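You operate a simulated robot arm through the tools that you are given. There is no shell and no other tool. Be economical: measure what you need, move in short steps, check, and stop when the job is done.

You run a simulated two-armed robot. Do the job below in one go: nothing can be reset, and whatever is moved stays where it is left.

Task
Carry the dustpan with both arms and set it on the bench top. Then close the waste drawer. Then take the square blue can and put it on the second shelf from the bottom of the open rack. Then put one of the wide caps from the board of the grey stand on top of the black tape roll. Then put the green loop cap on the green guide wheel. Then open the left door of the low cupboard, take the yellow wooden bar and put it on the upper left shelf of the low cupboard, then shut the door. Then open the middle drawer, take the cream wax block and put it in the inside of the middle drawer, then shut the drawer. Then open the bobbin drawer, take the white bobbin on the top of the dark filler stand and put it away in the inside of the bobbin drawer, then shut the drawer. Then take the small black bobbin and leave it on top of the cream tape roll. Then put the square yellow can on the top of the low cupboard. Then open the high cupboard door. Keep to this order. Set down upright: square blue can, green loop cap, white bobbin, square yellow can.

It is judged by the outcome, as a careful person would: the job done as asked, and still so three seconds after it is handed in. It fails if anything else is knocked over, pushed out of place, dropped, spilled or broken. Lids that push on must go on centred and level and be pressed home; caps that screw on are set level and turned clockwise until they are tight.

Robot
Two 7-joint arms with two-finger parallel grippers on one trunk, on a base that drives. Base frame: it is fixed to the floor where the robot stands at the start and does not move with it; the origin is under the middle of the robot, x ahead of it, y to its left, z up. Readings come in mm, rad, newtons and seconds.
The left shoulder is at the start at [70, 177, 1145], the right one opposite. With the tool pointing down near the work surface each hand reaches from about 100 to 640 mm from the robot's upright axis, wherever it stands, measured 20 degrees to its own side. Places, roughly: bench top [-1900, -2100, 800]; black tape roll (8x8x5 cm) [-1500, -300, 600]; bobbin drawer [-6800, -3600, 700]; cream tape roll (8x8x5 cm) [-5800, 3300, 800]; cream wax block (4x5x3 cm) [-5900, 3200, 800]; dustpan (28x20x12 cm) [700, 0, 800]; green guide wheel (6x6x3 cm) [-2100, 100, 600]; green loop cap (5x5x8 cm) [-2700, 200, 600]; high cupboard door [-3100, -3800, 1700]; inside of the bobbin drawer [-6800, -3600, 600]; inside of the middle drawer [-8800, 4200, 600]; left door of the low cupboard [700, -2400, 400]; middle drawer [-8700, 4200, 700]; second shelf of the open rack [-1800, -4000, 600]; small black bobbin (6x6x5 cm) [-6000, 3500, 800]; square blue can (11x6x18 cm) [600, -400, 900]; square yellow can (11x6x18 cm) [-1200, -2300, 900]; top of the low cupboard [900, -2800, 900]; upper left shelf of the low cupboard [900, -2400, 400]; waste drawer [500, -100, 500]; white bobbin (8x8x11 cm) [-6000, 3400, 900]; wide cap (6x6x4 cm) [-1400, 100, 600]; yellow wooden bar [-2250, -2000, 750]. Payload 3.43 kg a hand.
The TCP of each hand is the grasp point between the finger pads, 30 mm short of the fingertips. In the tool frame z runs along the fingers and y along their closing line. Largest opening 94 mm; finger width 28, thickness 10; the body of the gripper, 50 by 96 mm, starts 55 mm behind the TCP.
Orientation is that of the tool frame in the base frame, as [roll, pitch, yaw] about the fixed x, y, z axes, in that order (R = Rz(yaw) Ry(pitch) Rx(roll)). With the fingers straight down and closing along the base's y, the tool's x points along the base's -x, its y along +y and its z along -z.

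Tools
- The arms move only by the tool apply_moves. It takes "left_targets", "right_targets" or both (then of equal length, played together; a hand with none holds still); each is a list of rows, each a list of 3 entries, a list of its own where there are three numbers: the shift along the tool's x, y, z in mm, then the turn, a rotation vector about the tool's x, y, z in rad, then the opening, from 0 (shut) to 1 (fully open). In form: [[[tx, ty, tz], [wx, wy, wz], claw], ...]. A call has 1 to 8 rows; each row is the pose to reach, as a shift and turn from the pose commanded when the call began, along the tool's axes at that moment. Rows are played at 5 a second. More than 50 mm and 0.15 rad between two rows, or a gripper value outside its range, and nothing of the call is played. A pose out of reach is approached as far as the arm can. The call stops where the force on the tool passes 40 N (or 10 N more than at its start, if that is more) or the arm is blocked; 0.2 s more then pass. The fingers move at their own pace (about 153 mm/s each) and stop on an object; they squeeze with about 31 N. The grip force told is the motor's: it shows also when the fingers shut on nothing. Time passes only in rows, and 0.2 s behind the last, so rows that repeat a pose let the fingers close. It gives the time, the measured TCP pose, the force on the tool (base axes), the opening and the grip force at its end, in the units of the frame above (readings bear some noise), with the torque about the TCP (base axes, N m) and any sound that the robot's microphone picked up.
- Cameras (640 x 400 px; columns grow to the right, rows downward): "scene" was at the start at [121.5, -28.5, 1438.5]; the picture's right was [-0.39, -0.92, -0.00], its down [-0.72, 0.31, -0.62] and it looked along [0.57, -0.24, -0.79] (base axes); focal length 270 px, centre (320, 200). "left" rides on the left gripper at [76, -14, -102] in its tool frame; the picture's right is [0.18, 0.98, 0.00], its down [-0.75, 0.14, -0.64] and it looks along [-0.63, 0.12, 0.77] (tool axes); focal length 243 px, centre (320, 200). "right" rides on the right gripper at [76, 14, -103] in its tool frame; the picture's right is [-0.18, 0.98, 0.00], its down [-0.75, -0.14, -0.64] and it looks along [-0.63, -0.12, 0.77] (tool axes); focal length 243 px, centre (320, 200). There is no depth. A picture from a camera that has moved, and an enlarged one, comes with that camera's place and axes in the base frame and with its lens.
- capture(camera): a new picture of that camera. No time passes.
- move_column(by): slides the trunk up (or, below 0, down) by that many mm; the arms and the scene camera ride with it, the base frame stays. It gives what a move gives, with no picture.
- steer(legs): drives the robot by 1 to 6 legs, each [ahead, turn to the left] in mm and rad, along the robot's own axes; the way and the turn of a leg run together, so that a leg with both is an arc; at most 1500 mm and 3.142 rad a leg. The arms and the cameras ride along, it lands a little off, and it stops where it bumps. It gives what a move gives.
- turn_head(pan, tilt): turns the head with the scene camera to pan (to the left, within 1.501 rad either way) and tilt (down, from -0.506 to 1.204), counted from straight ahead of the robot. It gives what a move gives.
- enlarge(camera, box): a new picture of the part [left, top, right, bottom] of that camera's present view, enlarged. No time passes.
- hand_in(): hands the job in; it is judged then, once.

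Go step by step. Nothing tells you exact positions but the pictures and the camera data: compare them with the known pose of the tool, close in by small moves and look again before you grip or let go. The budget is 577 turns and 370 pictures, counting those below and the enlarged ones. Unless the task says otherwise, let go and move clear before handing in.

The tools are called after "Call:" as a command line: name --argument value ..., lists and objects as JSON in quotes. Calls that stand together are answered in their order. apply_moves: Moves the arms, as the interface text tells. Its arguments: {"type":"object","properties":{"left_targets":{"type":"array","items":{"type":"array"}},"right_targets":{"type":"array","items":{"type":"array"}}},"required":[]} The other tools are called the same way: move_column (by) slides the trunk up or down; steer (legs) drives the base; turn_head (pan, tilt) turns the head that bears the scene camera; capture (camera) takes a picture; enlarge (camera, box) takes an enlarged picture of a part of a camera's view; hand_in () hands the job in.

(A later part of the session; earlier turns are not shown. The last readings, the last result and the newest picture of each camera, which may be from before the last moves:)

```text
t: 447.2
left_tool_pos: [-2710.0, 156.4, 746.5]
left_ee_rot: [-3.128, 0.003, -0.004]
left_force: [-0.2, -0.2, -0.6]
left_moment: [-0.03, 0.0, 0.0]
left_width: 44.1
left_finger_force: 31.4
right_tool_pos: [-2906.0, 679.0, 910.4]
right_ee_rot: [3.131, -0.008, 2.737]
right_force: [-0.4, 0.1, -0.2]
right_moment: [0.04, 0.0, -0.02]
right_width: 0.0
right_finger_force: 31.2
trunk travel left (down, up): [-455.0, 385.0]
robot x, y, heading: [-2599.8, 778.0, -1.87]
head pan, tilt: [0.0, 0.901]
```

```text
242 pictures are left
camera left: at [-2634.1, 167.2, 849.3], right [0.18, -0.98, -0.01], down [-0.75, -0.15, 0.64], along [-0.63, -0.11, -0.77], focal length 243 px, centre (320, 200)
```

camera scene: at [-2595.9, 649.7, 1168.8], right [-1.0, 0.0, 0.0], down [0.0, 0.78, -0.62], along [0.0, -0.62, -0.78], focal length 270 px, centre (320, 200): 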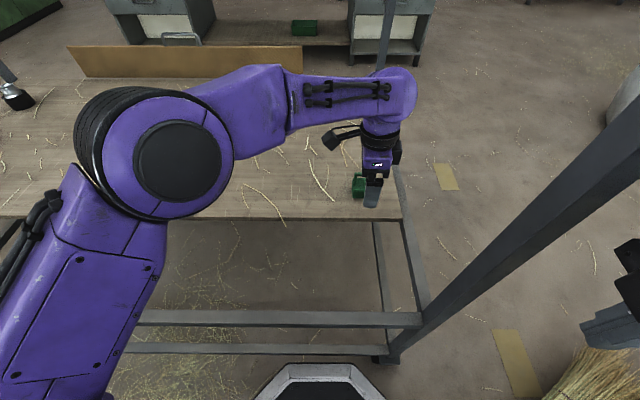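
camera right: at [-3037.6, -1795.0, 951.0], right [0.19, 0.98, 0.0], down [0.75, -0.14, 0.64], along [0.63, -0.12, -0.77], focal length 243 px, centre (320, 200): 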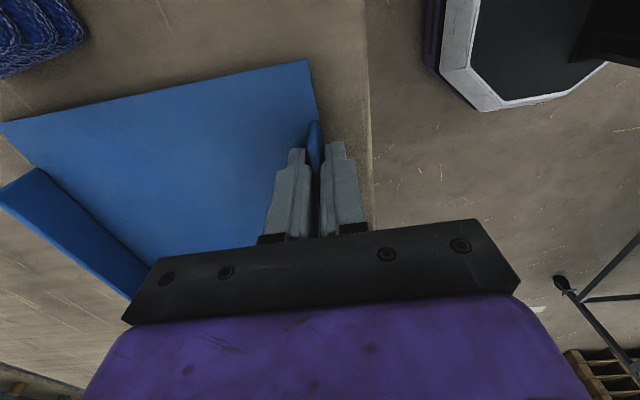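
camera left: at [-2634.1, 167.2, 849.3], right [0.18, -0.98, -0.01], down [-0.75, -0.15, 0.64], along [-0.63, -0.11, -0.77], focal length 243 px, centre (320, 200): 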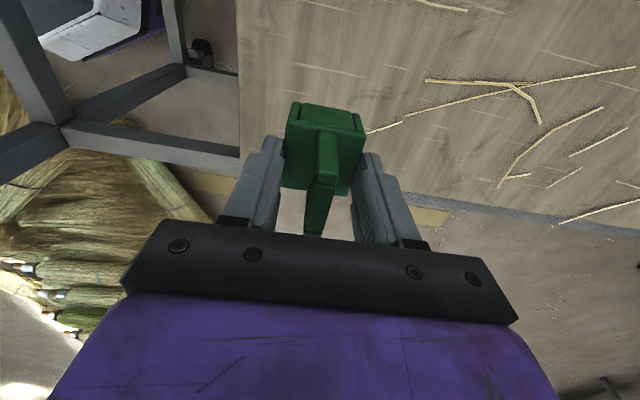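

It holds the block (44 mm). Next I'll shift the robot east to the guide wheel: straighten, back up, and move diagonally.

Call:
steer --legs '[[0, 0.3], [-200, 0], [0, 1.09], [448, 0], [0, -1.09]]'

Call:
capture --camera "scene"

Call:
capture --camera "left"

```text
t: 451.8
left_tool_pos: [-2089.1, 615.1, 748.2]
left_ee_rot: [-3.129, 0.002, 1.125]
left_force: [0.1, 0.0, -0.7]
left_moment: [0.02, -0.01, -0.01]
left_width: 43.8
left_finger_force: 30.9
right_tool_pos: [-2647.0, 664.0, 911.1]
right_ee_rot: [-3.14, -0.001, -2.418]
right_force: [0.5, -0.4, 0.1]
right_moment: [-0.02, 0.01, 0.0]
right_width: 0.0
right_finger_force: 30.8
trunk travel left (down, up): [-455.0, 385.0]
robot x, y, heading: [-2595.3, 978.6, -0.748]
head pan, tilt: [0.0, 0.901]
stopped in leg 3: the robot was blocked; the commanded pose is now the measured one
```

```text
241 pictures are left
camera scene: at [-2510.6, 899.1, 1169.4], right [-0.68, -0.73, 0.0], down [-0.57, 0.53, -0.63], along [0.46, -0.43, -0.78], focal length 270 px, centre (320, 200)
```

scene: 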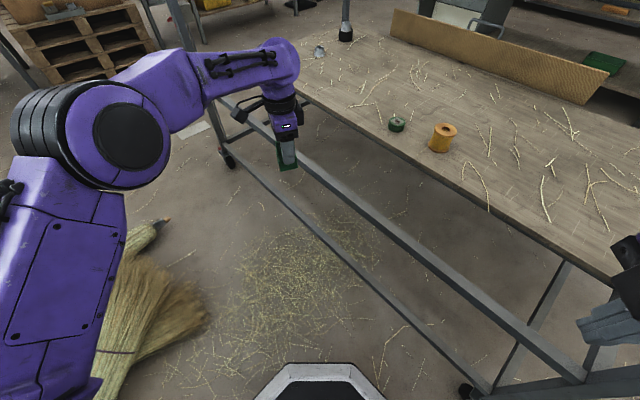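

```text
240 pictures are left
camera left: at [-2069.3, 688.9, 850.5], right [0.97, -0.26, -0.01], down [-0.19, -0.74, 0.64], along [-0.17, -0.62, -0.77], focal length 243 px, centre (320, 200)
```

left: 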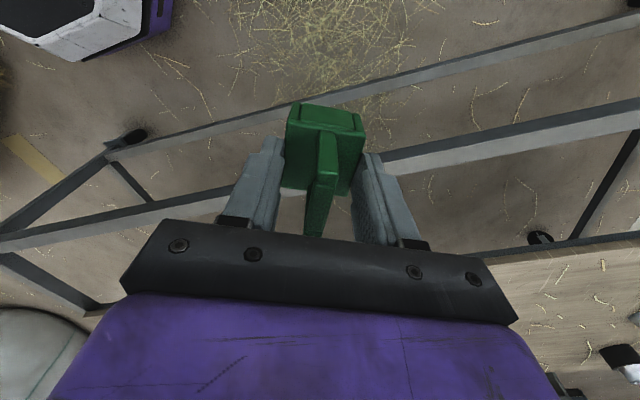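

The right elbow touched the NW post while turning. I'll turn back, reverse north-east into the open gap, and come at the wheel from there.

Call:
steer --legs '[[0, -1.05], [-350, 0], [0, 0.75], [630, 0]]'

Call:
capture --camera "scene"

```text
t: 461.8
left_tool_pos: [-1835.7, 274.6, 744.8]
left_ee_rot: [-3.124, 0.0, 0.818]
left_force: [-0.1, 0.3, -0.3]
left_moment: [0.02, -0.04, -0.05]
left_width: 43.7
left_finger_force: 30.8
right_tool_pos: [-2353.4, 488.2, 912.2]
right_ee_rot: [3.136, -0.002, -2.727]
right_force: [0.5, -0.8, 0.2]
right_moment: [0.02, 0.0, -0.04]
right_width: 0.1
right_finger_force: 31.1
trunk travel left (down, up): [-455.0, 385.0]
robot x, y, heading: [-2214.3, 781.5, -1.059]
head pan, tilt: [0.0, 0.901]
```

```text
239 pictures are left
camera scene: at [-2149.9, 671.9, 1168.8], right [-0.87, -0.49, 0.0], down [-0.39, 0.68, -0.62], along [0.31, -0.54, -0.78], focal length 270 px, centre (320, 200)
```

scene: 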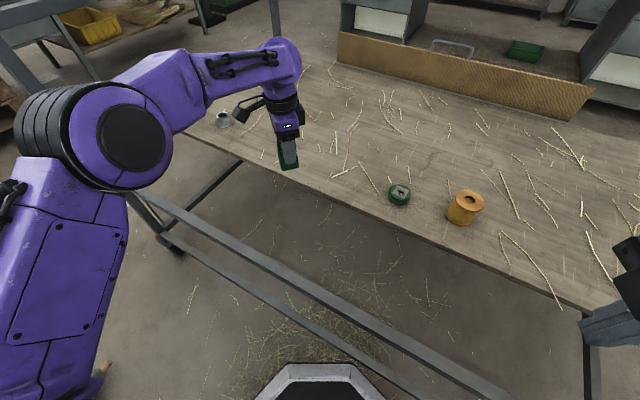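

Call:
enlarge --camera "scene" --box '[360, 160, 440, 230]'

Call:
enlarge --camera "scene" --box '[230, 100, 330, 190]'

```text
5.71 times, centred on (400, 195) of scene
camera zoom: at [-2149.9, 671.9, 1168.8], right [-0.87, -0.49, 0.0], down [-0.39, 0.68, -0.62], along [0.31, -0.54, -0.78], focal length 1541 px, centre (-137, 229)
```

zoom: 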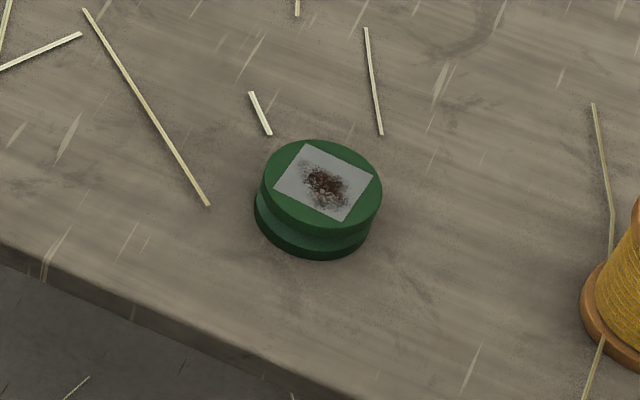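

```text
4.44 times, centred on (280, 145) of scene
camera zoom: at [-2149.9, 671.9, 1168.8], right [-0.87, -0.49, 0.0], down [-0.39, 0.68, -0.62], along [0.31, -0.54, -0.78], focal length 1198 px, centre (498, 444)
```

zoom: 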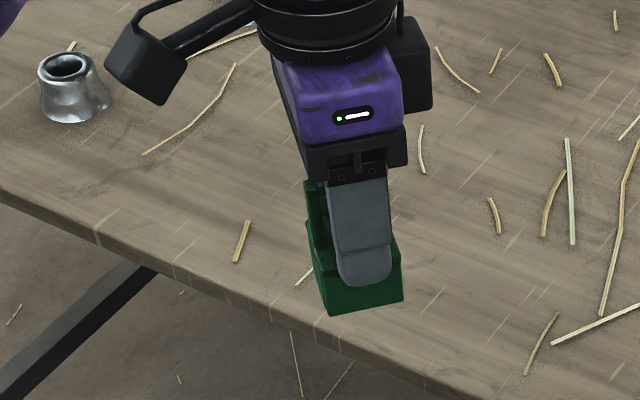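

The wheel's top carries a square plate, about 36 mm and turned about -6.5°, centred at about (-2104, 155), top z≈611. I'll turn to face it squarely.

Call:
steer --legs '[[0, -0.5]]'

Call:
capture --camera "left"

Call:
capture --camera "scene"

```text
t: 463.6
left_tool_pos: [-2117.7, 157.9, 744.2]
left_ee_rot: [-3.127, -0.001, 0.33]
left_force: [-0.9, -0.7, -0.7]
left_moment: [0.0, -0.01, 0.01]
left_width: 43.8
left_finger_force: 31.4
right_tool_pos: [-2474.9, 587.2, 909.8]
right_ee_rot: [3.136, -0.002, 3.069]
right_force: [-0.2, 0.6, -0.1]
right_moment: [0.02, 0.01, 0.0]
right_width: 0.3
right_finger_force: 30.5
trunk travel left (down, up): [-455.0, 385.0]
robot x, y, heading: [-2216.7, 782.1, -1.543]
head pan, tilt: [0.0, 0.901]
```

```text
236 pictures are left
camera left: at [-2049.8, 193.3, 847.9], right [0.49, -0.87, -0.02], down [-0.66, -0.39, 0.64], along [-0.56, -0.3, -0.77], focal length 243 px, centre (320, 200)
```

left: 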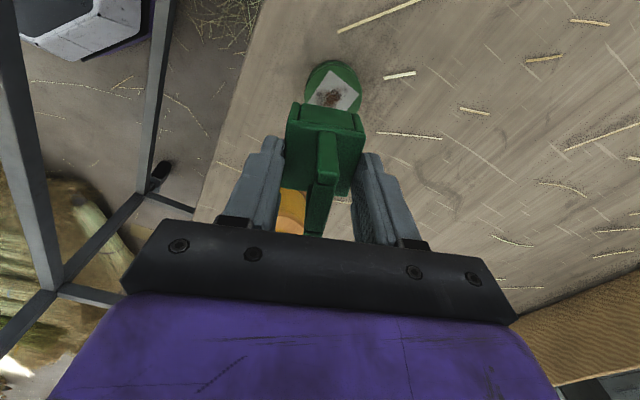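

```text
235 pictures are left
camera scene: at [-2209.0, 656.2, 1168.9], right [-1.0, -0.03, 0.0], down [-0.02, 0.78, -0.62], along [0.02, -0.62, -0.78], focal length 270 px, centre (320, 200)
```

scene: 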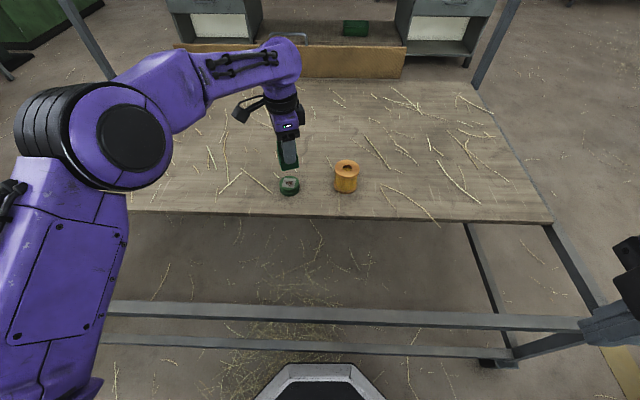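

Call:
apply_moves --left_targets '[[[0, 0, 0], [0, 0, 0.15], 0], [[0, 0, 0], [0, 0, 0.3], 0], [[0, 0, 0], [0, 0, 0.444], 0]]'

Call:
enlarge --camera "left" --box '[240, 50, 400, 250]'

```text
t: 464.4
left_tool_pos: [-2116.5, 156.9, 744.9]
left_ee_rot: [-3.128, 0.008, -0.115]
left_force: [0.6, -0.4, -0.2]
left_moment: [-0.02, 0.01, -0.01]
left_width: 43.9
left_finger_force: 30.9
right_tool_pos: [-2473.0, 586.5, 909.9]
right_ee_rot: [3.138, -0.001, 3.068]
right_force: [-0.4, -0.3, 0.2]
right_moment: [0.02, 0.02, 0.0]
right_width: 0.1
right_finger_force: 30.7
trunk travel left (down, up): [-455.0, 385.0]
robot x, y, heading: [-2214.6, 782.5, -1.54]
head pan, tilt: [0.0, 0.901]
```

```text
2.00 times, centred on (320, 150) of left
camera zoom: at [-2039.1, 160.1, 846.5], right [0.07, -1.0, -0.02], down [-0.76, -0.06, 0.65], along [-0.65, -0.03, -0.76], focal length 485 px, centre (320, 300)
```

zoom: 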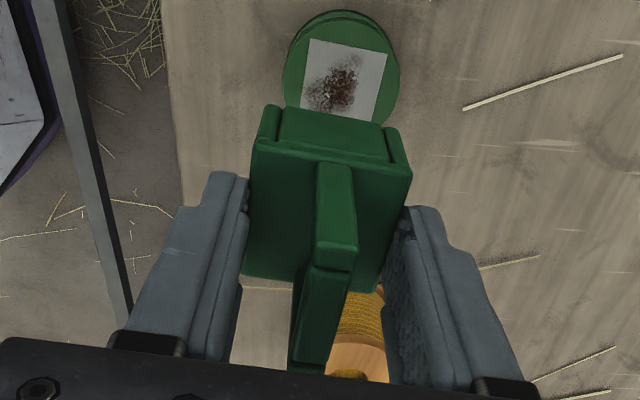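

The cap is square to the plate, so I'll move it over the plate and lower it close.

Call:
apply_moves --left_targets '[[[7, 4, 20], [0, 0, 0], 0], [[7, 4, 45], [0, 0, 0], 0], [[7, 4, 60], [0, 0, 0], 0], [[7, 4, 60], [0, 0, 0], 0]]'

Call:
enlarge --camera "left" --box '[240, 50, 400, 250]'

Call:
enlarge --camera "scene" --box '[250, 130, 330, 210]'

```text
t: 465.4
left_tool_pos: [-2110.8, 153.3, 686.3]
left_ee_rot: [-3.128, 0.007, -0.113]
left_force: [0.5, -0.3, -0.6]
left_moment: [-0.04, 0.04, 0.01]
left_width: 43.9
left_finger_force: 30.9
right_tool_pos: [-2473.3, 588.1, 910.8]
right_ee_rot: [3.138, -0.001, 3.068]
right_force: [-0.5, 0.4, 0.3]
right_moment: [0.02, -0.04, -0.02]
right_width: 0.0
right_finger_force: 31.2
trunk travel left (down, up): [-455.0, 385.0]
robot x, y, heading: [-2217.1, 777.8, -1.544]
head pan, tilt: [0.0, 0.901]
```

```text
2.00 times, centred on (320, 150) of left
camera zoom: at [-2034.3, 156.5, 788.0], right [0.07, -1.0, -0.02], down [-0.76, -0.06, 0.65], along [-0.64, -0.03, -0.76], focal length 485 px, centre (320, 300)
```

zoom: 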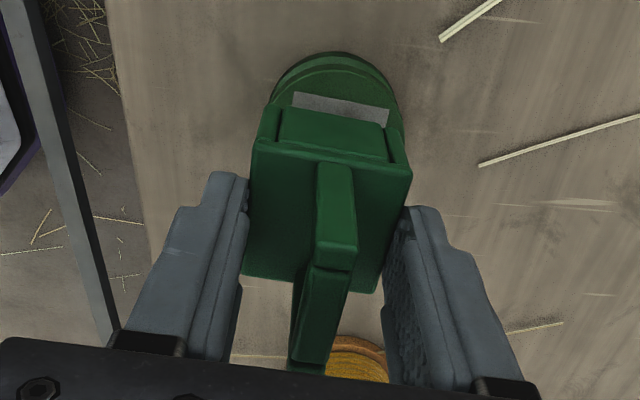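

```text
5.00 times, centred on (290, 170) of scene
camera zoom: at [-2208.7, 656.3, 1168.9], right [-1.0, -0.03, 0.0], down [-0.02, 0.78, -0.62], along [0.02, -0.62, -0.78], focal length 1348 px, centre (470, 350)
```

zoom: 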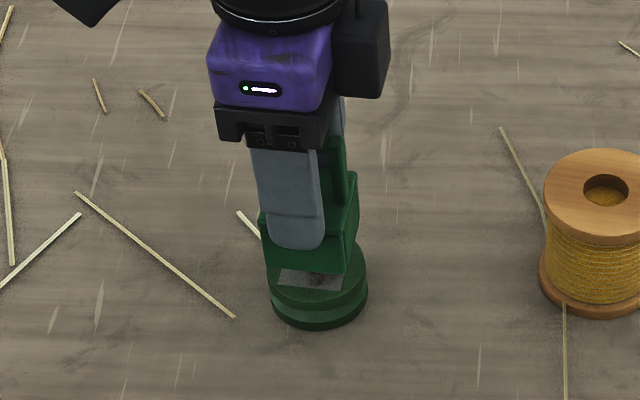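

Plate and block agree to within about 2 mm. Lowering.

Call:
apply_moves --left_targets '[[[0, 0, 8], [0, 0, 0], 0], [[0, 1, 14], [0, 0, 0], 0], [[0, 1, 17], [0, 0, 0], 0], [[0, 1, 20], [0, 0, 0], 0]]'

Call:
enlarge --camera "scene" --box '[250, 130, 330, 210]'

```text
t: 466.4
left_tool_pos: [-2111.6, 153.1, 664.1]
left_ee_rot: [-3.128, 0.007, -0.113]
left_force: [0.5, -1.3, -0.1]
left_moment: [-0.02, 0.02, -0.02]
left_width: 43.7
left_finger_force: 30.9
right_tool_pos: [-2473.8, 586.8, 910.7]
right_ee_rot: [3.137, -0.002, 3.069]
right_force: [-0.1, -0.8, -0.2]
right_moment: [-0.01, 0.01, 0.01]
right_width: 0.1
right_finger_force: 30.8
trunk travel left (down, up): [-455.0, 385.0]
robot x, y, heading: [-2215.9, 780.4, -1.547]
head pan, tilt: [0.0, 0.901]
```

```text
5.00 times, centred on (290, 170) of scene
camera zoom: at [-2208.6, 656.1, 1168.9], right [-1.0, -0.03, 0.0], down [-0.02, 0.78, -0.62], along [0.02, -0.62, -0.78], focal length 1348 px, centre (470, 350)
```

zoom: 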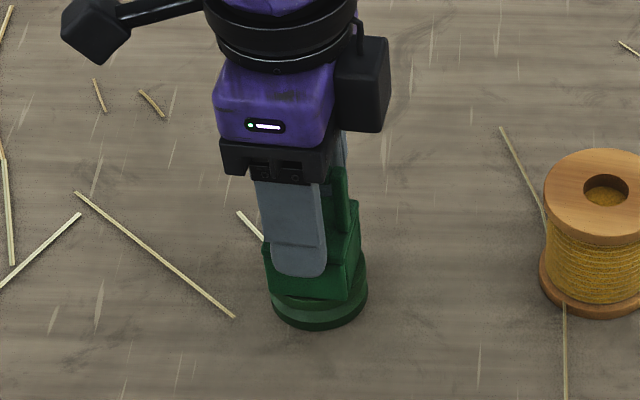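

Call:
apply_moves --left_targets '[[[0, 0, 2], [0, 0, 0], 0], [[0, 0, 4], [0, 0, 0], 0], [[0, 0, 6], [0, 0, 0], 0], [[0, 0, 8], [0, 0, 0], 0]]'

Call:
enlarge --camera "scene" --box '[250, 130, 330, 210]'

Call:
enlarge --camera "left" --box '[240, 50, 400, 250]'

```text
t: 467.4
left_tool_pos: [-2111.6, 153.4, 660.2]
left_ee_rot: [-3.135, 0.009, -0.112]
left_force: [0.4, -4.9, 25.0]
left_moment: [-0.2, -0.04, 0.01]
left_width: 44.4
left_finger_force: 30.6
right_tool_pos: [-2473.6, 590.5, 910.8]
right_ee_rot: [3.141, 0.0, 3.066]
right_force: [-0.5, -1.2, 0.1]
right_moment: [-0.03, 0.0, 0.0]
right_width: 0.0
right_finger_force: 30.8
trunk travel left (down, up): [-455.0, 385.0]
robot x, y, heading: [-2214.9, 783.6, -1.542]
head pan, tilt: [0.0, 0.901]
```

```text
5.00 times, centred on (290, 170) of scene
camera zoom: at [-2209.1, 658.9, 1169.5], right [-1.0, -0.03, 0.0], down [-0.02, 0.78, -0.62], along [0.02, -0.62, -0.78], focal length 1348 px, centre (470, 350)
```

zoom: 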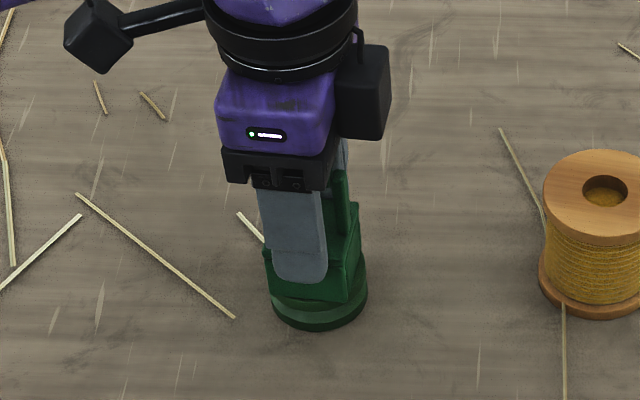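

```text
2.00 times, centred on (320, 150) of left
camera zoom: at [-2033.8, 157.6, 762.5], right [0.07, -1.0, -0.01], down [-0.76, -0.06, 0.65], along [-0.65, -0.04, -0.76], focal length 485 px, centre (320, 300)
```

zoom: 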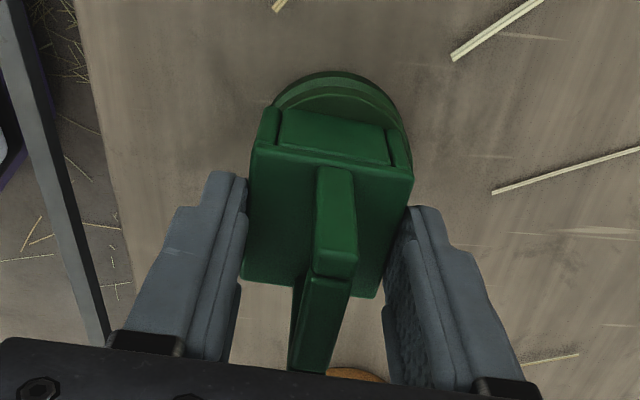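

Contact. I'll press a little more to seat it, then let go.

Call:
apply_moves --left_targets '[[[0, 0, 2], [0, 0, 0], 0], [[0, 0, 3], [0, 0, 0], 0]]'

Call:
apply_moves --left_targets '[[[0, 0, -4], [0, 0, 0], 0], [[0, 0, -4], [0, 0, 0], 0.75], [[0, 0, -4], [0, 0, 0], 0.75], [[0, 0, -40], [0, 0, 0], 0.75], [[0, 0, -85], [0, 0, 0], 0.75], [[0, 0, -130], [0, 0, 0], 0.75]]'

Call:
enlarge --camera "scene" --box '[250, 130, 330, 210]'

```text
t: 468.0
left_tool_pos: [-2111.5, 153.4, 655.7]
left_ee_rot: [-3.131, 0.007, -0.113]
left_force: [0.4, -5.4, 24.9]
left_moment: [-0.25, 0.07, -0.01]
left_width: 43.9
left_finger_force: 31.1
right_tool_pos: [-2474.3, 589.8, 911.4]
right_ee_rot: [3.141, 0.0, 3.066]
right_force: [-0.2, -0.2, -0.5]
right_moment: [0.01, 0.01, 0.02]
right_width: 0.3
right_finger_force: 30.5
trunk travel left (down, up): [-455.0, 385.0]
robot x, y, heading: [-2214.7, 777.3, -1.548]
head pan, tilt: [0.0, 0.901]
```

```text
t: 469.4
left_tool_pos: [-2113.5, 150.6, 784.8]
left_ee_rot: [-3.126, 0.006, -0.116]
left_force: [0.0, 0.2, -0.3]
left_moment: [-0.01, 0.0, -0.03]
left_width: 70.3
left_finger_force: 0.1
right_tool_pos: [-2475.3, 587.2, 910.6]
right_ee_rot: [3.141, -0.001, 3.066]
right_force: [0.2, 1.2, 0.8]
right_moment: [0.01, -0.04, -0.01]
right_width: 0.0
right_finger_force: 30.7
trunk travel left (down, up): [-455.0, 385.0]
robot x, y, heading: [-2214.3, 783.1, -1.541]
head pan, tilt: [0.0, 0.901]
```

```text
5.00 times, centred on (290, 170) of scene
camera zoom: at [-2208.9, 657.0, 1169.0], right [-1.0, -0.03, 0.0], down [-0.02, 0.78, -0.62], along [0.02, -0.62, -0.78], focal length 1348 px, centre (470, 350)
```

zoom: 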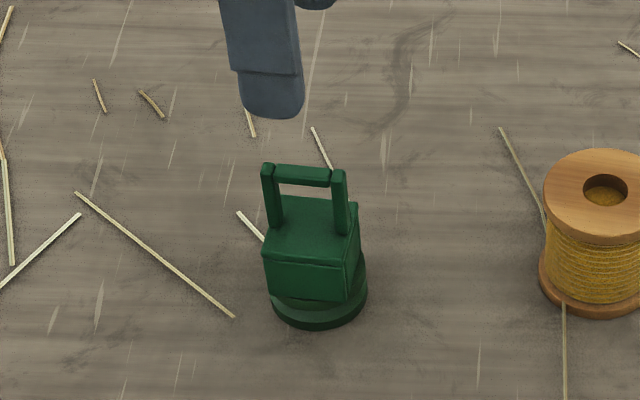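

The green loop cap sits upright on the wheel. Next is the low cupboard, so I'll raise the trunk, leave the north side by the same way, and drive there.

Call:
move_column --by 290

Call:
steer --legs '[[0, 0.49], [-620, 0], [0, -0.75], [-740, 0], [0, 1.93]]'

```text
t: 472.3
left_tool_pos: [-2113.2, 150.5, 1074.7]
left_ee_rot: [-3.127, 0.006, -0.114]
left_force: [-1.0, 0.2, 1.0]
left_moment: [0.04, 0.0, -0.01]
left_width: 70.5
left_finger_force: 0.1
right_tool_pos: [-2472.5, 586.2, 1201.6]
right_ee_rot: [3.138, -0.002, 3.068]
right_force: [-0.4, 0.4, -0.9]
right_moment: [0.02, -0.02, -0.01]
right_width: 0.2
right_finger_force: 31.0
trunk travel left (down, up): [-745.0, 95.0]
robot x, y, heading: [-2214.6, 781.1, -1.541]
head pan, tilt: [0.0, 0.901]
```

```text
t: 487.5
left_tool_pos: [-1701.3, 2179.3, 1074.6]
left_ee_rot: [-3.127, 0.008, 1.561]
left_force: [-0.5, 0.6, -0.6]
left_moment: [0.02, 0.01, 0.0]
left_width: 70.7
left_finger_force: 0.0
right_tool_pos: [-2096.8, 1774.3, 1200.2]
right_ee_rot: [3.138, 0.0, -1.539]
right_force: [0.0, 0.0, -0.1]
right_moment: [0.0, 0.0, -0.03]
right_width: 0.0
right_finger_force: 31.1
trunk travel left (down, up): [-745.0, 95.0]
robot x, y, heading: [-2314.2, 2015.8, 0.133]
head pan, tilt: [0.0, 0.901]
```

Call:
steer --legs '[[920, 0], [920, 0], [0, -1.7], [1100, 0], [1100, 0], [1050, 0]]'

Call:
turn_head --pan 0.6 --tilt 0.5

Call:
capture --camera "scene"

```text
t: 491.0
left_tool_pos: [-1064.1, 2235.5, 1076.1]
left_ee_rot: [-3.132, 0.007, 1.513]
left_force: [0.4, 0.2, 0.4]
left_moment: [0.04, 0.05, -0.02]
left_width: 70.4
left_finger_force: 0.1
right_tool_pos: [-1480.3, 1850.9, 1200.2]
right_ee_rot: [-3.139, 0.003, -1.586]
right_force: [0.6, -0.1, -1.4]
right_moment: [0.01, -0.01, 0.0]
right_width: 0.2
right_finger_force: 30.9
trunk travel left (down, up): [-745.0, 95.0]
robot x, y, heading: [-1689.3, 2107.6, -0.003]
head pan, tilt: [0.0, 0.901]
stopped in leg 1: the robot was blocked; the commanded pose is now the measured one
```

```text
t: 492.0
left_tool_pos: [-1064.4, 2238.4, 1076.1]
left_ee_rot: [-3.133, 0.007, 1.516]
left_force: [-0.2, 0.0, -0.5]
left_moment: [-0.01, -0.02, -0.03]
left_width: 70.7
left_finger_force: 0.1
right_tool_pos: [-1480.8, 1854.0, 1200.9]
right_ee_rot: [-3.138, 0.002, -1.584]
right_force: [0.7, -0.6, -0.7]
right_moment: [0.01, 0.01, 0.02]
right_width: 0.0
right_finger_force: 31.2
trunk travel left (down, up): [-745.0, 95.0]
robot x, y, heading: [-1687.8, 2112.3, -0.004]
head pan, tilt: [0.6, 0.499]
```

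```text
227 pictures are left
camera scene: at [-1561.8, 2159.8, 1492.8], right [0.56, -0.83, 0.0], down [-0.4, -0.27, -0.88], along [0.73, 0.49, -0.48], focal length 270 px, centre (320, 200)
```

scene: 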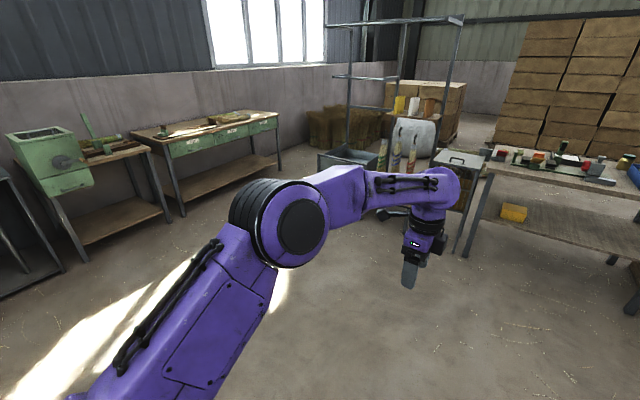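

Call:
turn_head --pan -0.7 --tilt 1.1

Call:
capture --camera "scene"

```text
t: 493.4
left_tool_pos: [-1064.1, 2240.3, 1075.5]
left_ee_rot: [-3.133, 0.008, 1.515]
left_force: [-0.4, 0.5, -0.3]
left_moment: [0.01, -0.01, 0.01]
left_width: 70.4
left_finger_force: 0.0
right_tool_pos: [-1481.5, 1854.3, 1200.9]
right_ee_rot: [3.142, 0.001, -1.584]
right_force: [-0.4, -0.1, -0.3]
right_moment: [0.0, 0.0, 0.01]
right_width: 0.0
right_finger_force: 31.0
trunk travel left (down, up): [-745.0, 95.0]
robot x, y, heading: [-1683.7, 2110.9, -0.005]
head pan, tilt: [-0.7, 1.1]
```

```text
226 pictures are left
camera scene: at [-1588.6, 2069.1, 1445.1], right [-0.65, -0.76, 0.0], down [-0.68, 0.58, -0.45], along [0.35, -0.29, -0.89], focal length 270 px, centre (320, 200)
```

scene: 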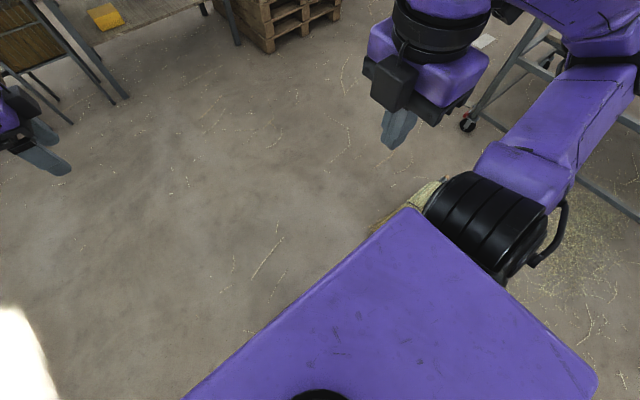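

Call:
steer --legs '[[-120, 0], [0, 0.4], [800, 0], [0, -0.55], [500, 0]]'

```text
t: 504.0
left_tool_pos: [75.4, 2370.7, 1076.5]
left_ee_rot: [-3.134, 0.007, 1.35]
left_force: [0.0, -1.0, -0.1]
left_moment: [-0.03, -0.03, 0.02]
left_width: 70.4
left_finger_force: 0.0
right_tool_pos: [-397.6, 2059.7, 1200.8]
right_ee_rot: [-3.141, 0.0, -1.75]
right_force: [-0.3, 0.5, 0.3]
right_moment: [0.03, 0.0, -0.01]
right_width: 0.0
right_finger_force: 31.6
trunk travel left (down, up): [-745.0, 95.0]
robot x, y, heading: [-561.2, 2344.1, -0.174]
head pan, tilt: [-0.7, 1.1]
```

Call:
steer --legs '[[0, -1.37], [1150, 0], [1150, 0], [1100, 0]]'

Call:
turn_head --pan 0.6 --tilt 0.5

Call:
capture --camera "scene"

```text
t: 523.9
left_tool_pos: [-286.6, -1664.3, 1075.1]
left_ee_rot: [-3.132, 0.007, 0.0]
left_force: [-0.8, 0.3, 0.1]
left_moment: [0.01, -0.03, -0.06]
left_width: 70.5
left_finger_force: 0.2
right_tool_pos: [-692.6, -1270.1, 1201.0]
right_ee_rot: [-3.139, 0.0, -3.1]
right_force: [-0.3, -0.6, -0.5]
right_moment: [0.0, 0.01, 0.03]
right_width: 0.0
right_finger_force: 30.5
trunk travel left (down, up): [-745.0, 95.0]
robot x, y, heading: [-451.2, -1047.3, -1.525]
head pan, tilt: [-0.7, 1.1]
```

```text
t: 525.4
left_tool_pos: [-287.1, -1664.8, 1075.1]
left_ee_rot: [-3.135, 0.007, -0.001]
left_force: [-0.1, 0.2, -0.1]
left_moment: [0.0, 0.01, 0.0]
left_width: 70.3
left_finger_force: 0.0
right_tool_pos: [-692.7, -1270.0, 1201.7]
right_ee_rot: [3.141, -0.001, -3.102]
right_force: [0.7, 0.6, -0.1]
right_moment: [0.0, 0.0, 0.0]
right_width: 0.1
right_finger_force: 30.6
trunk travel left (down, up): [-745.0, 95.0]
robot x, y, heading: [-451.8, -1048.1, -1.517]
head pan, tilt: [0.6, 0.499]
```

```text
225 pictures are left
camera scene: at [-391.0, -1169.2, 1492.8], right [-0.8, -0.61, 0.0], down [-0.29, 0.38, -0.88], along [0.53, -0.7, -0.48], focal length 270 px, centre (320, 200)
```

scene: 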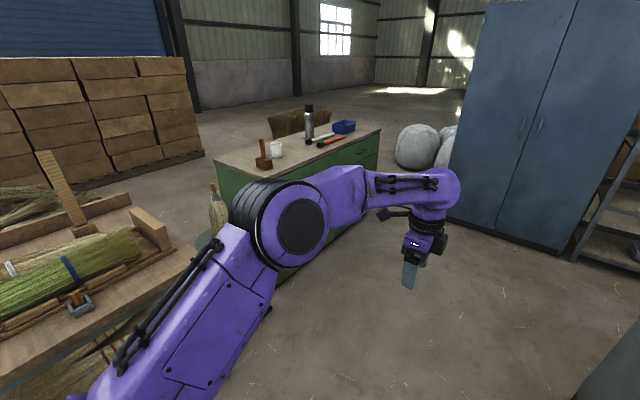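

Call:
steer --legs '[[1430, 0], [0, 1.52]]'

Call:
turn_head --pan 0.0 --tilt 0.55

Call:
capture --camera "scene"

```text
t: 536.0
left_tool_pos: [247.8, -2291.1, 1076.1]
left_ee_rot: [-3.133, 0.009, 1.542]
left_force: [0.0, -0.6, 0.0]
left_moment: [-0.03, 0.01, 0.0]
left_width: 70.6
left_finger_force: 0.1
right_tool_pos: [-158.5, -2685.8, 1201.2]
right_ee_rot: [-3.139, 0.0, -1.56]
right_force: [-0.4, 0.6, -0.9]
right_moment: [-0.01, 0.0, 0.01]
right_width: 0.0
right_finger_force: 31.0
trunk travel left (down, up): [-745.0, 95.0]
robot x, y, heading: [-372.3, -2437.1, 0.021]
head pan, tilt: [0.6, 0.499]
```

```text
t: 537.0
left_tool_pos: [247.6, -2290.9, 1075.6]
left_ee_rot: [-3.133, 0.007, 1.542]
left_force: [-0.1, 0.6, 0.7]
left_moment: [-0.01, -0.02, 0.02]
left_width: 70.8
left_finger_force: 0.1
right_tool_pos: [-156.8, -2686.3, 1201.4]
right_ee_rot: [-3.141, 0.0, -1.559]
right_force: [0.1, -0.1, 0.1]
right_moment: [0.01, 0.0, 0.03]
right_width: 0.0
right_finger_force: 31.1
trunk travel left (down, up): [-745.0, 95.0]
robot x, y, heading: [-375.5, -2435.5, 0.018]
head pan, tilt: [0.0, 0.55]
```

```text
224 pictures are left
camera scene: at [-231.0, -2432.6, 1488.2], right [0.02, -1.0, 0.0], down [-0.52, -0.01, -0.85], along [0.85, 0.02, -0.52], focal length 270 px, centre (320, 200)
```

scene: 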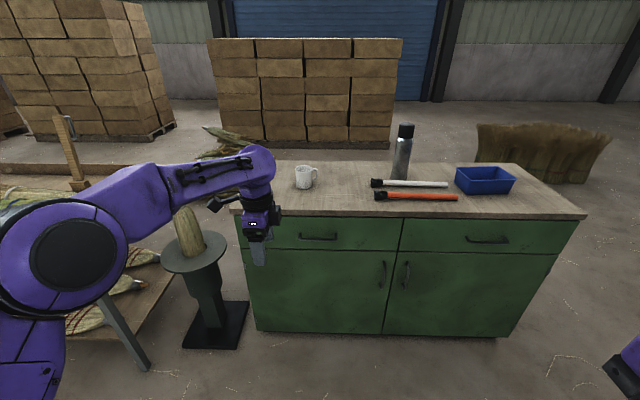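

The cupboard's left door has a vertical handle at about (670, -2704, z 430–595), hinged on the left. I'll roll the left hand to its default orientation and pitch it forward for the handle.

Call:
apply_moves --left_targets '[[[0, 0, 0], [0, 0, -0.149], 0.8], [[0, 0, 0], [0, 0, -0.298], 0.8], [[0, 0, 0], [0, 0, -0.447], 0.8], [[0, 0, 0], [0, 0, -0.596], 0.8], [[0, 0, 0], [0, 0, -0.745], 0.8], [[0, 0, 0], [0, 0, -0.894], 0.8], [[0, 0, 0], [0, 0, -1.043], 0.8], [[0, 0, 0], [0, 0, -1.19], 0.8]]'

Call:
apply_moves --left_targets '[[[0, 0, 0], [0, 0, -0.149], 0.8], [[0, 0, 0], [0, 0, -0.298], 0.8], [[0, 0, 0], [0, 0, -0.42], 0.8]]'

Call:
apply_moves --left_targets '[[[0, 0, 0], [0, -0.149, 0], 0.8], [[0, 0, 0], [0, -0.298, 0], 0.8], [[0, 0, 0], [0, -0.447, 0], 0.8], [[0, 0, 0], [0, -0.596, 0], 0.8], [[0, 0, 0], [0, -0.745, 0], 0.8]]'

```text
t: 538.8
left_tool_pos: [249.3, -2290.5, 1075.9]
left_ee_rot: [-3.13, -0.006, 2.733]
left_force: [-0.1, 0.2, 1.1]
left_moment: [0.01, -0.01, 0.0]
left_width: 74.9
left_finger_force: 0.1
right_tool_pos: [-158.3, -2685.9, 1201.2]
right_ee_rot: [-3.141, -0.001, -1.561]
right_force: [-0.1, -0.5, 0.3]
right_moment: [0.02, 0.01, 0.02]
right_width: 0.2
right_finger_force: 31.1
trunk travel left (down, up): [-745.0, 95.0]
robot x, y, heading: [-375.1, -2438.8, 0.016]
head pan, tilt: [0.0, 0.55]
```

```text
t: 539.6
left_tool_pos: [248.3, -2291.5, 1075.6]
left_ee_rot: [-3.133, -0.008, -3.131]
left_force: [-0.4, -0.9, -0.9]
left_moment: [0.01, 0.0, 0.02]
left_width: 75.2
left_finger_force: 0.0
right_tool_pos: [-158.4, -2685.0, 1200.4]
right_ee_rot: [-3.14, -0.001, -1.562]
right_force: [0.7, 0.2, 0.5]
right_moment: [0.01, 0.01, -0.01]
right_width: 0.1
right_finger_force: 31.1
trunk travel left (down, up): [-745.0, 95.0]
robot x, y, heading: [-373.7, -2436.1, 0.022]
head pan, tilt: [0.0, 0.55]
```

```text
t: 540.8
left_tool_pos: [247.8, -2290.9, 1075.1]
left_ee_rot: [-3.135, 0.739, -3.126]
left_force: [-0.2, -0.6, 0.4]
left_moment: [0.0, 0.02, 0.02]
left_width: 75.2
left_finger_force: 0.1
right_tool_pos: [-159.2, -2685.5, 1201.3]
right_ee_rot: [-3.141, 0.003, -1.561]
right_force: [0.4, -0.3, 0.6]
right_moment: [0.01, 0.03, 0.01]
right_width: 0.3
right_finger_force: 31.3
trunk travel left (down, up): [-745.0, 95.0]
robot x, y, heading: [-379.8, -2439.2, 0.022]
head pan, tilt: [0.0, 0.55]
```

Call:
steer --legs '[[0, -0.875], [520, 0], [0, 0.853]]'

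Call:
move_column --by -400

Call:
turn_head --pan 0.15 --tilt 0.6

Call:
capture --camera "scene"

Call:
capture --camera "left"

```text
t: 548.4
left_tool_pos: [602.6, -2685.7, 1075.4]
left_ee_rot: [-3.133, 0.736, -3.118]
left_force: [0.3, -0.2, -0.2]
left_moment: [-0.04, 0.02, 0.0]
left_width: 75.2
left_finger_force: 0.1
right_tool_pos: [198.6, -3082.3, 1201.2]
right_ee_rot: [-3.139, 0.001, -1.551]
right_force: [1.0, 0.2, 0.3]
right_moment: [0.02, 0.01, 0.02]
right_width: 0.0
right_finger_force: 31.0
trunk travel left (down, up): [-745.0, 95.0]
robot x, y, heading: [-19.8, -2831.7, 0.026]
head pan, tilt: [0.0, 0.55]
```

```text
t: 552.2
left_tool_pos: [600.4, -2685.8, 674.7]
left_ee_rot: [-3.13, 0.736, -3.117]
left_force: [-0.5, 0.5, -0.7]
left_moment: [0.05, -0.03, -0.02]
left_width: 75.3
left_finger_force: 0.0
right_tool_pos: [197.4, -3083.5, 801.5]
right_ee_rot: [-3.14, 0.003, -1.551]
right_force: [-0.1, 0.2, 0.2]
right_moment: [0.02, -0.01, -0.01]
right_width: 0.0
right_finger_force: 31.0
trunk travel left (down, up): [-345.0, 495.0]
robot x, y, heading: [-19.1, -2835.7, 0.031]
head pan, tilt: [0.0, 0.55]
```

```text
t: 553.0
left_tool_pos: [599.5, -2684.2, 675.3]
left_ee_rot: [-3.13, 0.737, -3.12]
left_force: [-1.1, 1.2, -0.5]
left_moment: [0.01, 0.0, 0.0]
left_width: 75.2
left_finger_force: 0.1
right_tool_pos: [198.2, -3083.5, 799.5]
right_ee_rot: [-3.138, 0.002, -1.551]
right_force: [-0.5, 1.0, 0.0]
right_moment: [0.0, 0.01, 0.02]
right_width: 0.0
right_finger_force: 31.3
trunk travel left (down, up): [-345.0, 495.0]
robot x, y, heading: [-15.4, -2839.3, 0.026]
head pan, tilt: [0.15, 0.6]
```

```text
223 pictures are left
camera scene: at [120.4, -2817.8, 1083.7], right [0.18, -0.98, 0.0], down [-0.56, -0.1, -0.83], along [0.81, 0.15, -0.56], focal length 270 px, centre (320, 200)
```

scene: 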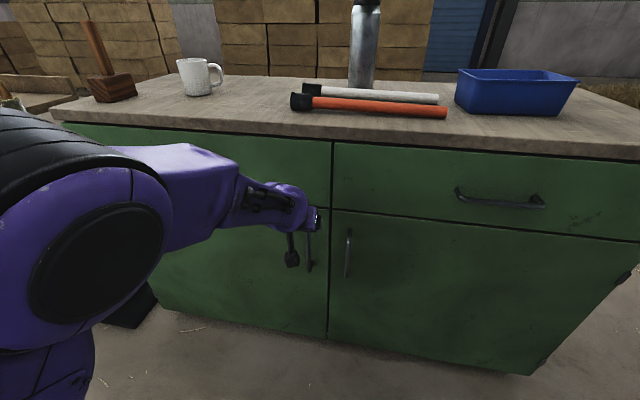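

```text
222 pictures are left
camera left: at [475.4, -2701.9, 699.4], right [-0.15, 0.98, -0.13], down [0.12, 0.15, 0.98], along [0.98, 0.13, -0.14], focal length 243 px, centre (320, 200)
```

left: 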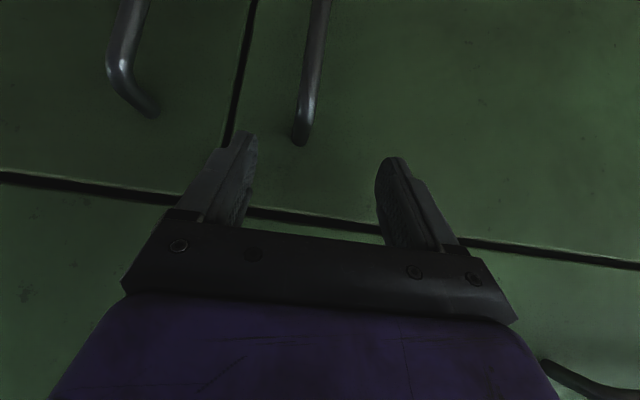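

Triangulation puts the left door's handle bar at about x=604, y=-2700, with its top near z≈630. I'll lower the hand straddling it.

Call:
apply_moves --left_targets '[[[14, -16, 16], [0, 0, 0], 0.8], [[29, -16, 32], [0, 0, 0], 0.8], [[43, -16, 48], [0, 0, 0], 0.8], [[57, -16, 64], [0, 0, 0], 0.8]]'

Call:
capture --camera "left"

Call:
enlarge --camera "scene" --box '[240, 160, 400, 300]'

```text
t: 554.0
left_tool_pos: [607.2, -2690.1, 598.1]
left_ee_rot: [-3.06, 0.741, -3.033]
left_force: [-0.3, -0.5, -1.4]
left_moment: [0.02, 0.02, 0.01]
left_width: 75.4
left_finger_force: 0.0
right_tool_pos: [198.9, -3083.0, 801.4]
right_ee_rot: [-3.141, 0.001, -1.553]
right_force: [-0.6, 0.3, -0.7]
right_moment: [0.0, -0.01, -0.02]
right_width: 0.0
right_finger_force: 31.2
trunk travel left (down, up): [-345.0, 495.0]
robot x, y, heading: [-19.6, -2836.8, 0.03]
head pan, tilt: [0.15, 0.6]
```

```text
221 pictures are left
camera left: at [482.8, -2710.9, 622.5], right [-0.19, 0.97, -0.18], down [0.11, 0.21, 0.97], along [0.98, 0.16, -0.14], focal length 243 px, centre (320, 200)
```

left: 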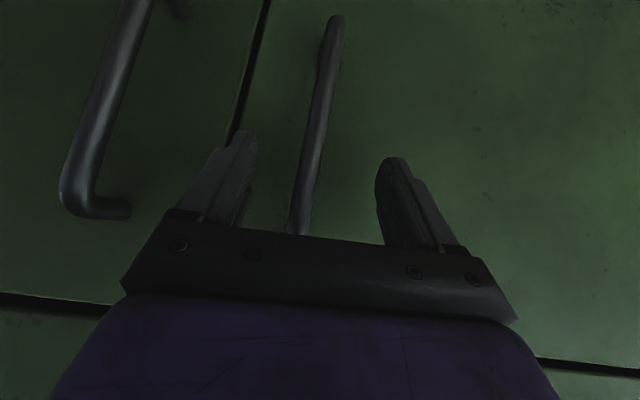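

```text
2.86 times, centred on (320, 230) of scene
camera zoom: at [120.7, -2817.7, 1083.7], right [0.18, -0.98, 0.0], down [-0.56, -0.1, -0.82], along [0.81, 0.15, -0.57], focal length 770 px, centre (320, 114)
```

zoom: 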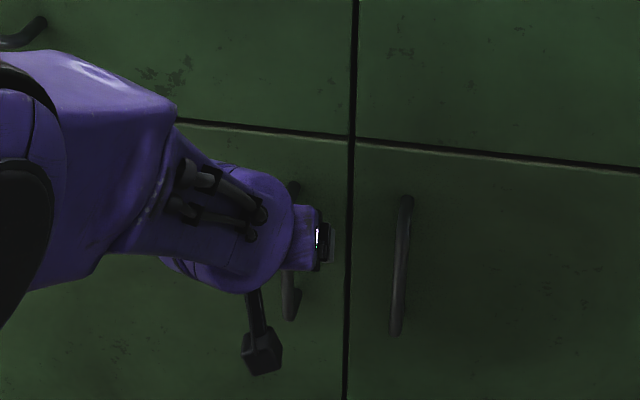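

Call:
apply_moves --left_targets '[[[0, 0, 0], [0, 0, 0], 0.4], [[0, 0, 0], [0, 0, 0], 0], [[0, 0, 0], [0, 0, 0], 0], [[0, 0, 0], [0, 0, 0], 0]]'

Call:
capture --camera "left"

```text
t: 554.6
left_tool_pos: [606.7, -2699.2, 596.7]
left_ee_rot: [-3.054, 0.742, -3.043]
left_force: [-0.8, -22.3, 9.3]
left_moment: [0.9, 0.23, -0.32]
left_width: 16.4
left_finger_force: 45.0
right_tool_pos: [195.9, -3085.1, 802.0]
right_ee_rot: [-3.139, 0.002, -1.555]
right_force: [0.5, 0.1, 0.2]
right_moment: [-0.02, -0.01, 0.01]
right_width: 0.0
right_finger_force: 30.7
trunk travel left (down, up): [-345.0, 495.0]
robot x, y, heading: [-19.6, -2837.8, 0.018]
head pan, tilt: [0.15, 0.6]
stopped in row 3 (left hand): the force on the tool passed its limit at 45 N (the readings are from after the stop); the commanded pose is now the measured one
```

```text
219 pictures are left
camera left: at [482.6, -2717.4, 621.6], right [-0.17, 0.97, -0.19], down [0.11, 0.21, 0.97], along [0.98, 0.15, -0.14], focal length 243 px, centre (320, 200)
```

left: 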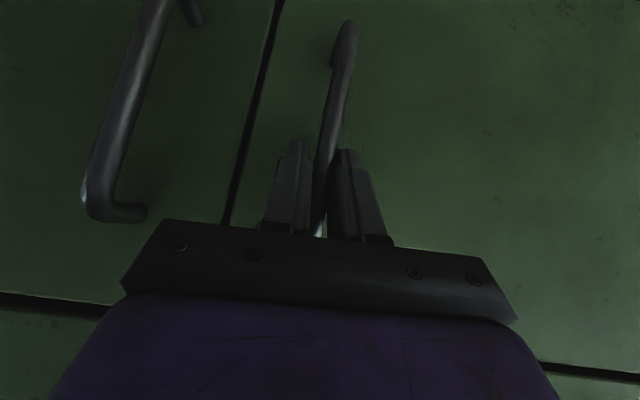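

The handle is gripped. I'll pull the door along its arc.

Call:
apply_moves --left_targets '[[[22, 1, -20], [0, 0, 0], 0], [[44, 3, -40], [0, 0, 0], 0], [[67, 6, -60], [0, 0, 0], 0], [[89, 11, -81], [0, 0, 0], 0], [[111, 17, -101], [0, 0, 0], 0]]'

Call:
capture --camera "scene"

```text
t: 555.0
left_tool_pos: [590.8, -2697.6, 596.8]
left_ee_rot: [-3.04, 0.744, -3.026]
left_force: [0.4, -17.7, 11.0]
left_moment: [1.46, -0.02, -0.23]
left_width: 16.7
left_finger_force: 45.3
right_tool_pos: [196.9, -3085.6, 802.3]
right_ee_rot: [-3.139, 0.002, -1.554]
right_force: [-0.5, 0.2, -1.1]
right_moment: [0.01, 0.03, 0.03]
right_width: 0.1
right_finger_force: 31.0
trunk travel left (down, up): [-345.0, 495.0]
robot x, y, heading: [-17.5, -2834.0, 0.009]
head pan, tilt: [0.15, 0.6]
stopped in row 1 (left hand): the force on the tool passed its limit at 41 N (the readings are from after the stop); the commanded pose is now the measured one
```

```text
218 pictures are left
camera scene: at [119.8, -2820.9, 1083.8], right [0.16, -0.99, 0.0], down [-0.56, -0.09, -0.83], along [0.81, 0.14, -0.56], focal length 270 px, centre (320, 200)
```

scene: 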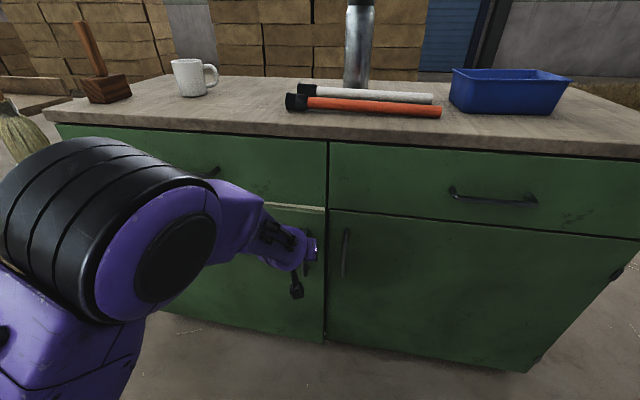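

The door began to open. I'll relieve the side load and pull on in small steps.

Call:
apply_moves --left_targets '[[[0, -8, 0], [0, 0, 0], 0], [[0, -8, 0], [0, 0, 0], 0]]'

Call:
apply_moves --left_targets '[[[15, 0, -13], [0, 0, 0], 0], [[30, 1, -27], [0, 0, 0], 0], [[45, 2, -40], [0, 0, 0], 0], [[60, 4, -54], [0, 0, 0], 0], [[75, 6, -68], [0, 0, 0], 0], [[90, 9, -81], [0, 0, 0], 0]]'

```text
t: 555.6
left_tool_pos: [592.2, -2697.8, 597.3]
left_ee_rot: [-3.027, 0.74, -3.001]
left_force: [1.1, -2.8, 3.3]
left_moment: [1.85, -1.08, -0.15]
left_width: 17.0
left_finger_force: 45.4
right_tool_pos: [196.3, -3084.1, 801.8]
right_ee_rot: [-3.14, 0.002, -1.554]
right_force: [0.6, -0.3, 0.0]
right_moment: [-0.01, -0.02, 0.0]
right_width: 0.1
right_finger_force: 30.8
trunk travel left (down, up): [-345.0, 495.0]
robot x, y, heading: [-16.5, -2837.9, 0.019]
head pan, tilt: [0.15, 0.6]
```

```text
t: 556.5
left_tool_pos: [535.3, -2689.8, 598.1]
left_ee_rot: [-3.035, 0.735, -2.991]
left_force: [2.1, 14.0, -3.8]
left_moment: [1.94, 0.95, 0.25]
left_width: 16.8
left_finger_force: 45.3
right_tool_pos: [199.0, -3083.7, 800.9]
right_ee_rot: [-3.141, 0.002, -1.554]
right_force: [0.8, -0.7, -0.3]
right_moment: [0.03, 0.0, 0.02]
right_width: 0.1
right_finger_force: 30.8
trunk travel left (down, up): [-345.0, 495.0]
robot x, y, heading: [-19.4, -2836.0, 0.026]
head pan, tilt: [0.15, 0.6]
stopped in row 4 (left hand): the force on the tool passed its limit at 45 N (the readings are from after the stop); the commanded pose is now the measured one
```

Call:
apply_moves --left_targets '[[[0, 6, 0], [0, 0, 0], 0], [[15, 9, -13], [0, 0, 0.03], 0], [[30, 12, -27], [0, 0, 0.05], 0], [[45, 16, -40], [0, 0, 0.07], 0], [[60, 20, -54], [0, 0, 0.09], 0], [[75, 25, -68], [0, 0, 0.1], 0]]'

Call:
capture --camera "scene"

```text
t: 557.5
left_tool_pos: [470.2, -2674.3, 596.6]
left_ee_rot: [-3.101, 0.748, -3.074]
left_force: [4.4, 16.1, -1.7]
left_moment: [-0.05, 0.45, 0.23]
left_width: 16.2
left_finger_force: 45.4
right_tool_pos: [198.6, -3081.7, 800.5]
right_ee_rot: [-3.141, 0.002, -1.55]
right_force: [0.0, -0.9, -0.4]
right_moment: [0.01, -0.01, 0.01]
right_width: 0.0
right_finger_force: 31.1
trunk travel left (down, up): [-345.0, 495.0]
robot x, y, heading: [-19.5, -2835.2, 0.031]
head pan, tilt: [0.15, 0.6]
stopped in row 5 (left hand): the force on the tool passed its limit at 46 N (the readings are from after the stop); the commanded pose is now the measured one
```

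```text
217 pictures are left
camera scene: at [121.8, -2817.2, 1083.3], right [0.18, -0.98, 0.0], down [-0.56, -0.1, -0.82], along [0.81, 0.15, -0.57], focal length 270 px, centre (320, 200)
```

scene: 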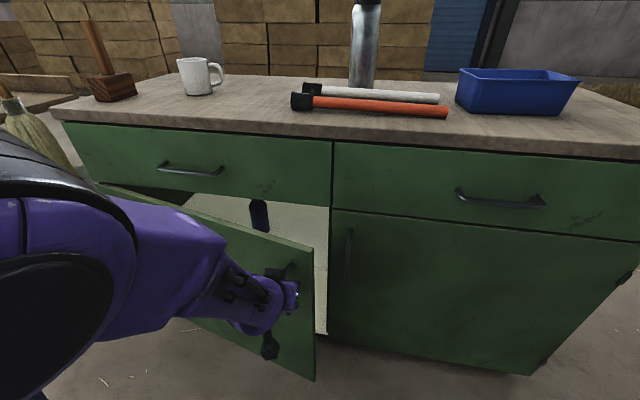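

Call:
apply_moves --left_targets '[[[0, 6, 0], [0, 0, 0], 0], [[16, 12, -14], [0, 0, 0.03], 0], [[32, 18, -28], [0, 0, 0.05], 0], [[48, 24, -42], [0, 0, 0.08], 0], [[64, 31, -56], [0, 0, 0.1], 0]]'

Call:
capture --camera "scene"

```text
t: 558.8
left_tool_pos: [419.3, -2655.1, 593.1]
left_ee_rot: [3.095, 0.765, 3.082]
left_force: [1.7, 2.1, 12.3]
left_moment: [-0.07, 0.57, -0.05]
left_width: 16.1
left_finger_force: 45.2
left hand out of reach, approached as far as the arm can: row 4, 5
right_tool_pos: [199.7, -3083.1, 801.8]
right_ee_rot: [-3.14, 0.0, -1.548]
right_force: [-0.5, 0.0, -0.3]
right_moment: [-0.01, 0.02, 0.0]
right_width: 0.1
right_finger_force: 30.7
trunk travel left (down, up): [-345.0, 495.0]
robot x, y, heading: [-21.1, -2834.1, 0.029]
head pan, tilt: [0.15, 0.6]
stopped in row 5 (left hand): the force on the tool passed its limit at 51 N (the readings are from after the stop); the commanded pose is now the measured one
```

```text
216 pictures are left
camera scene: at [120.4, -2818.5, 1083.6], right [0.18, -0.98, 0.0], down [-0.56, -0.1, -0.83], along [0.81, 0.15, -0.56], focal length 270 px, centre (320, 200)
```

scene: 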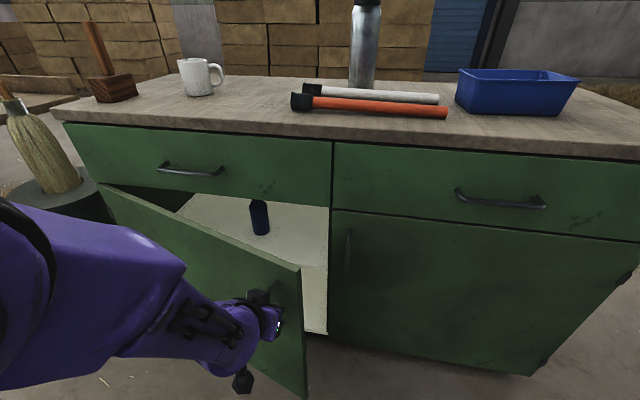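

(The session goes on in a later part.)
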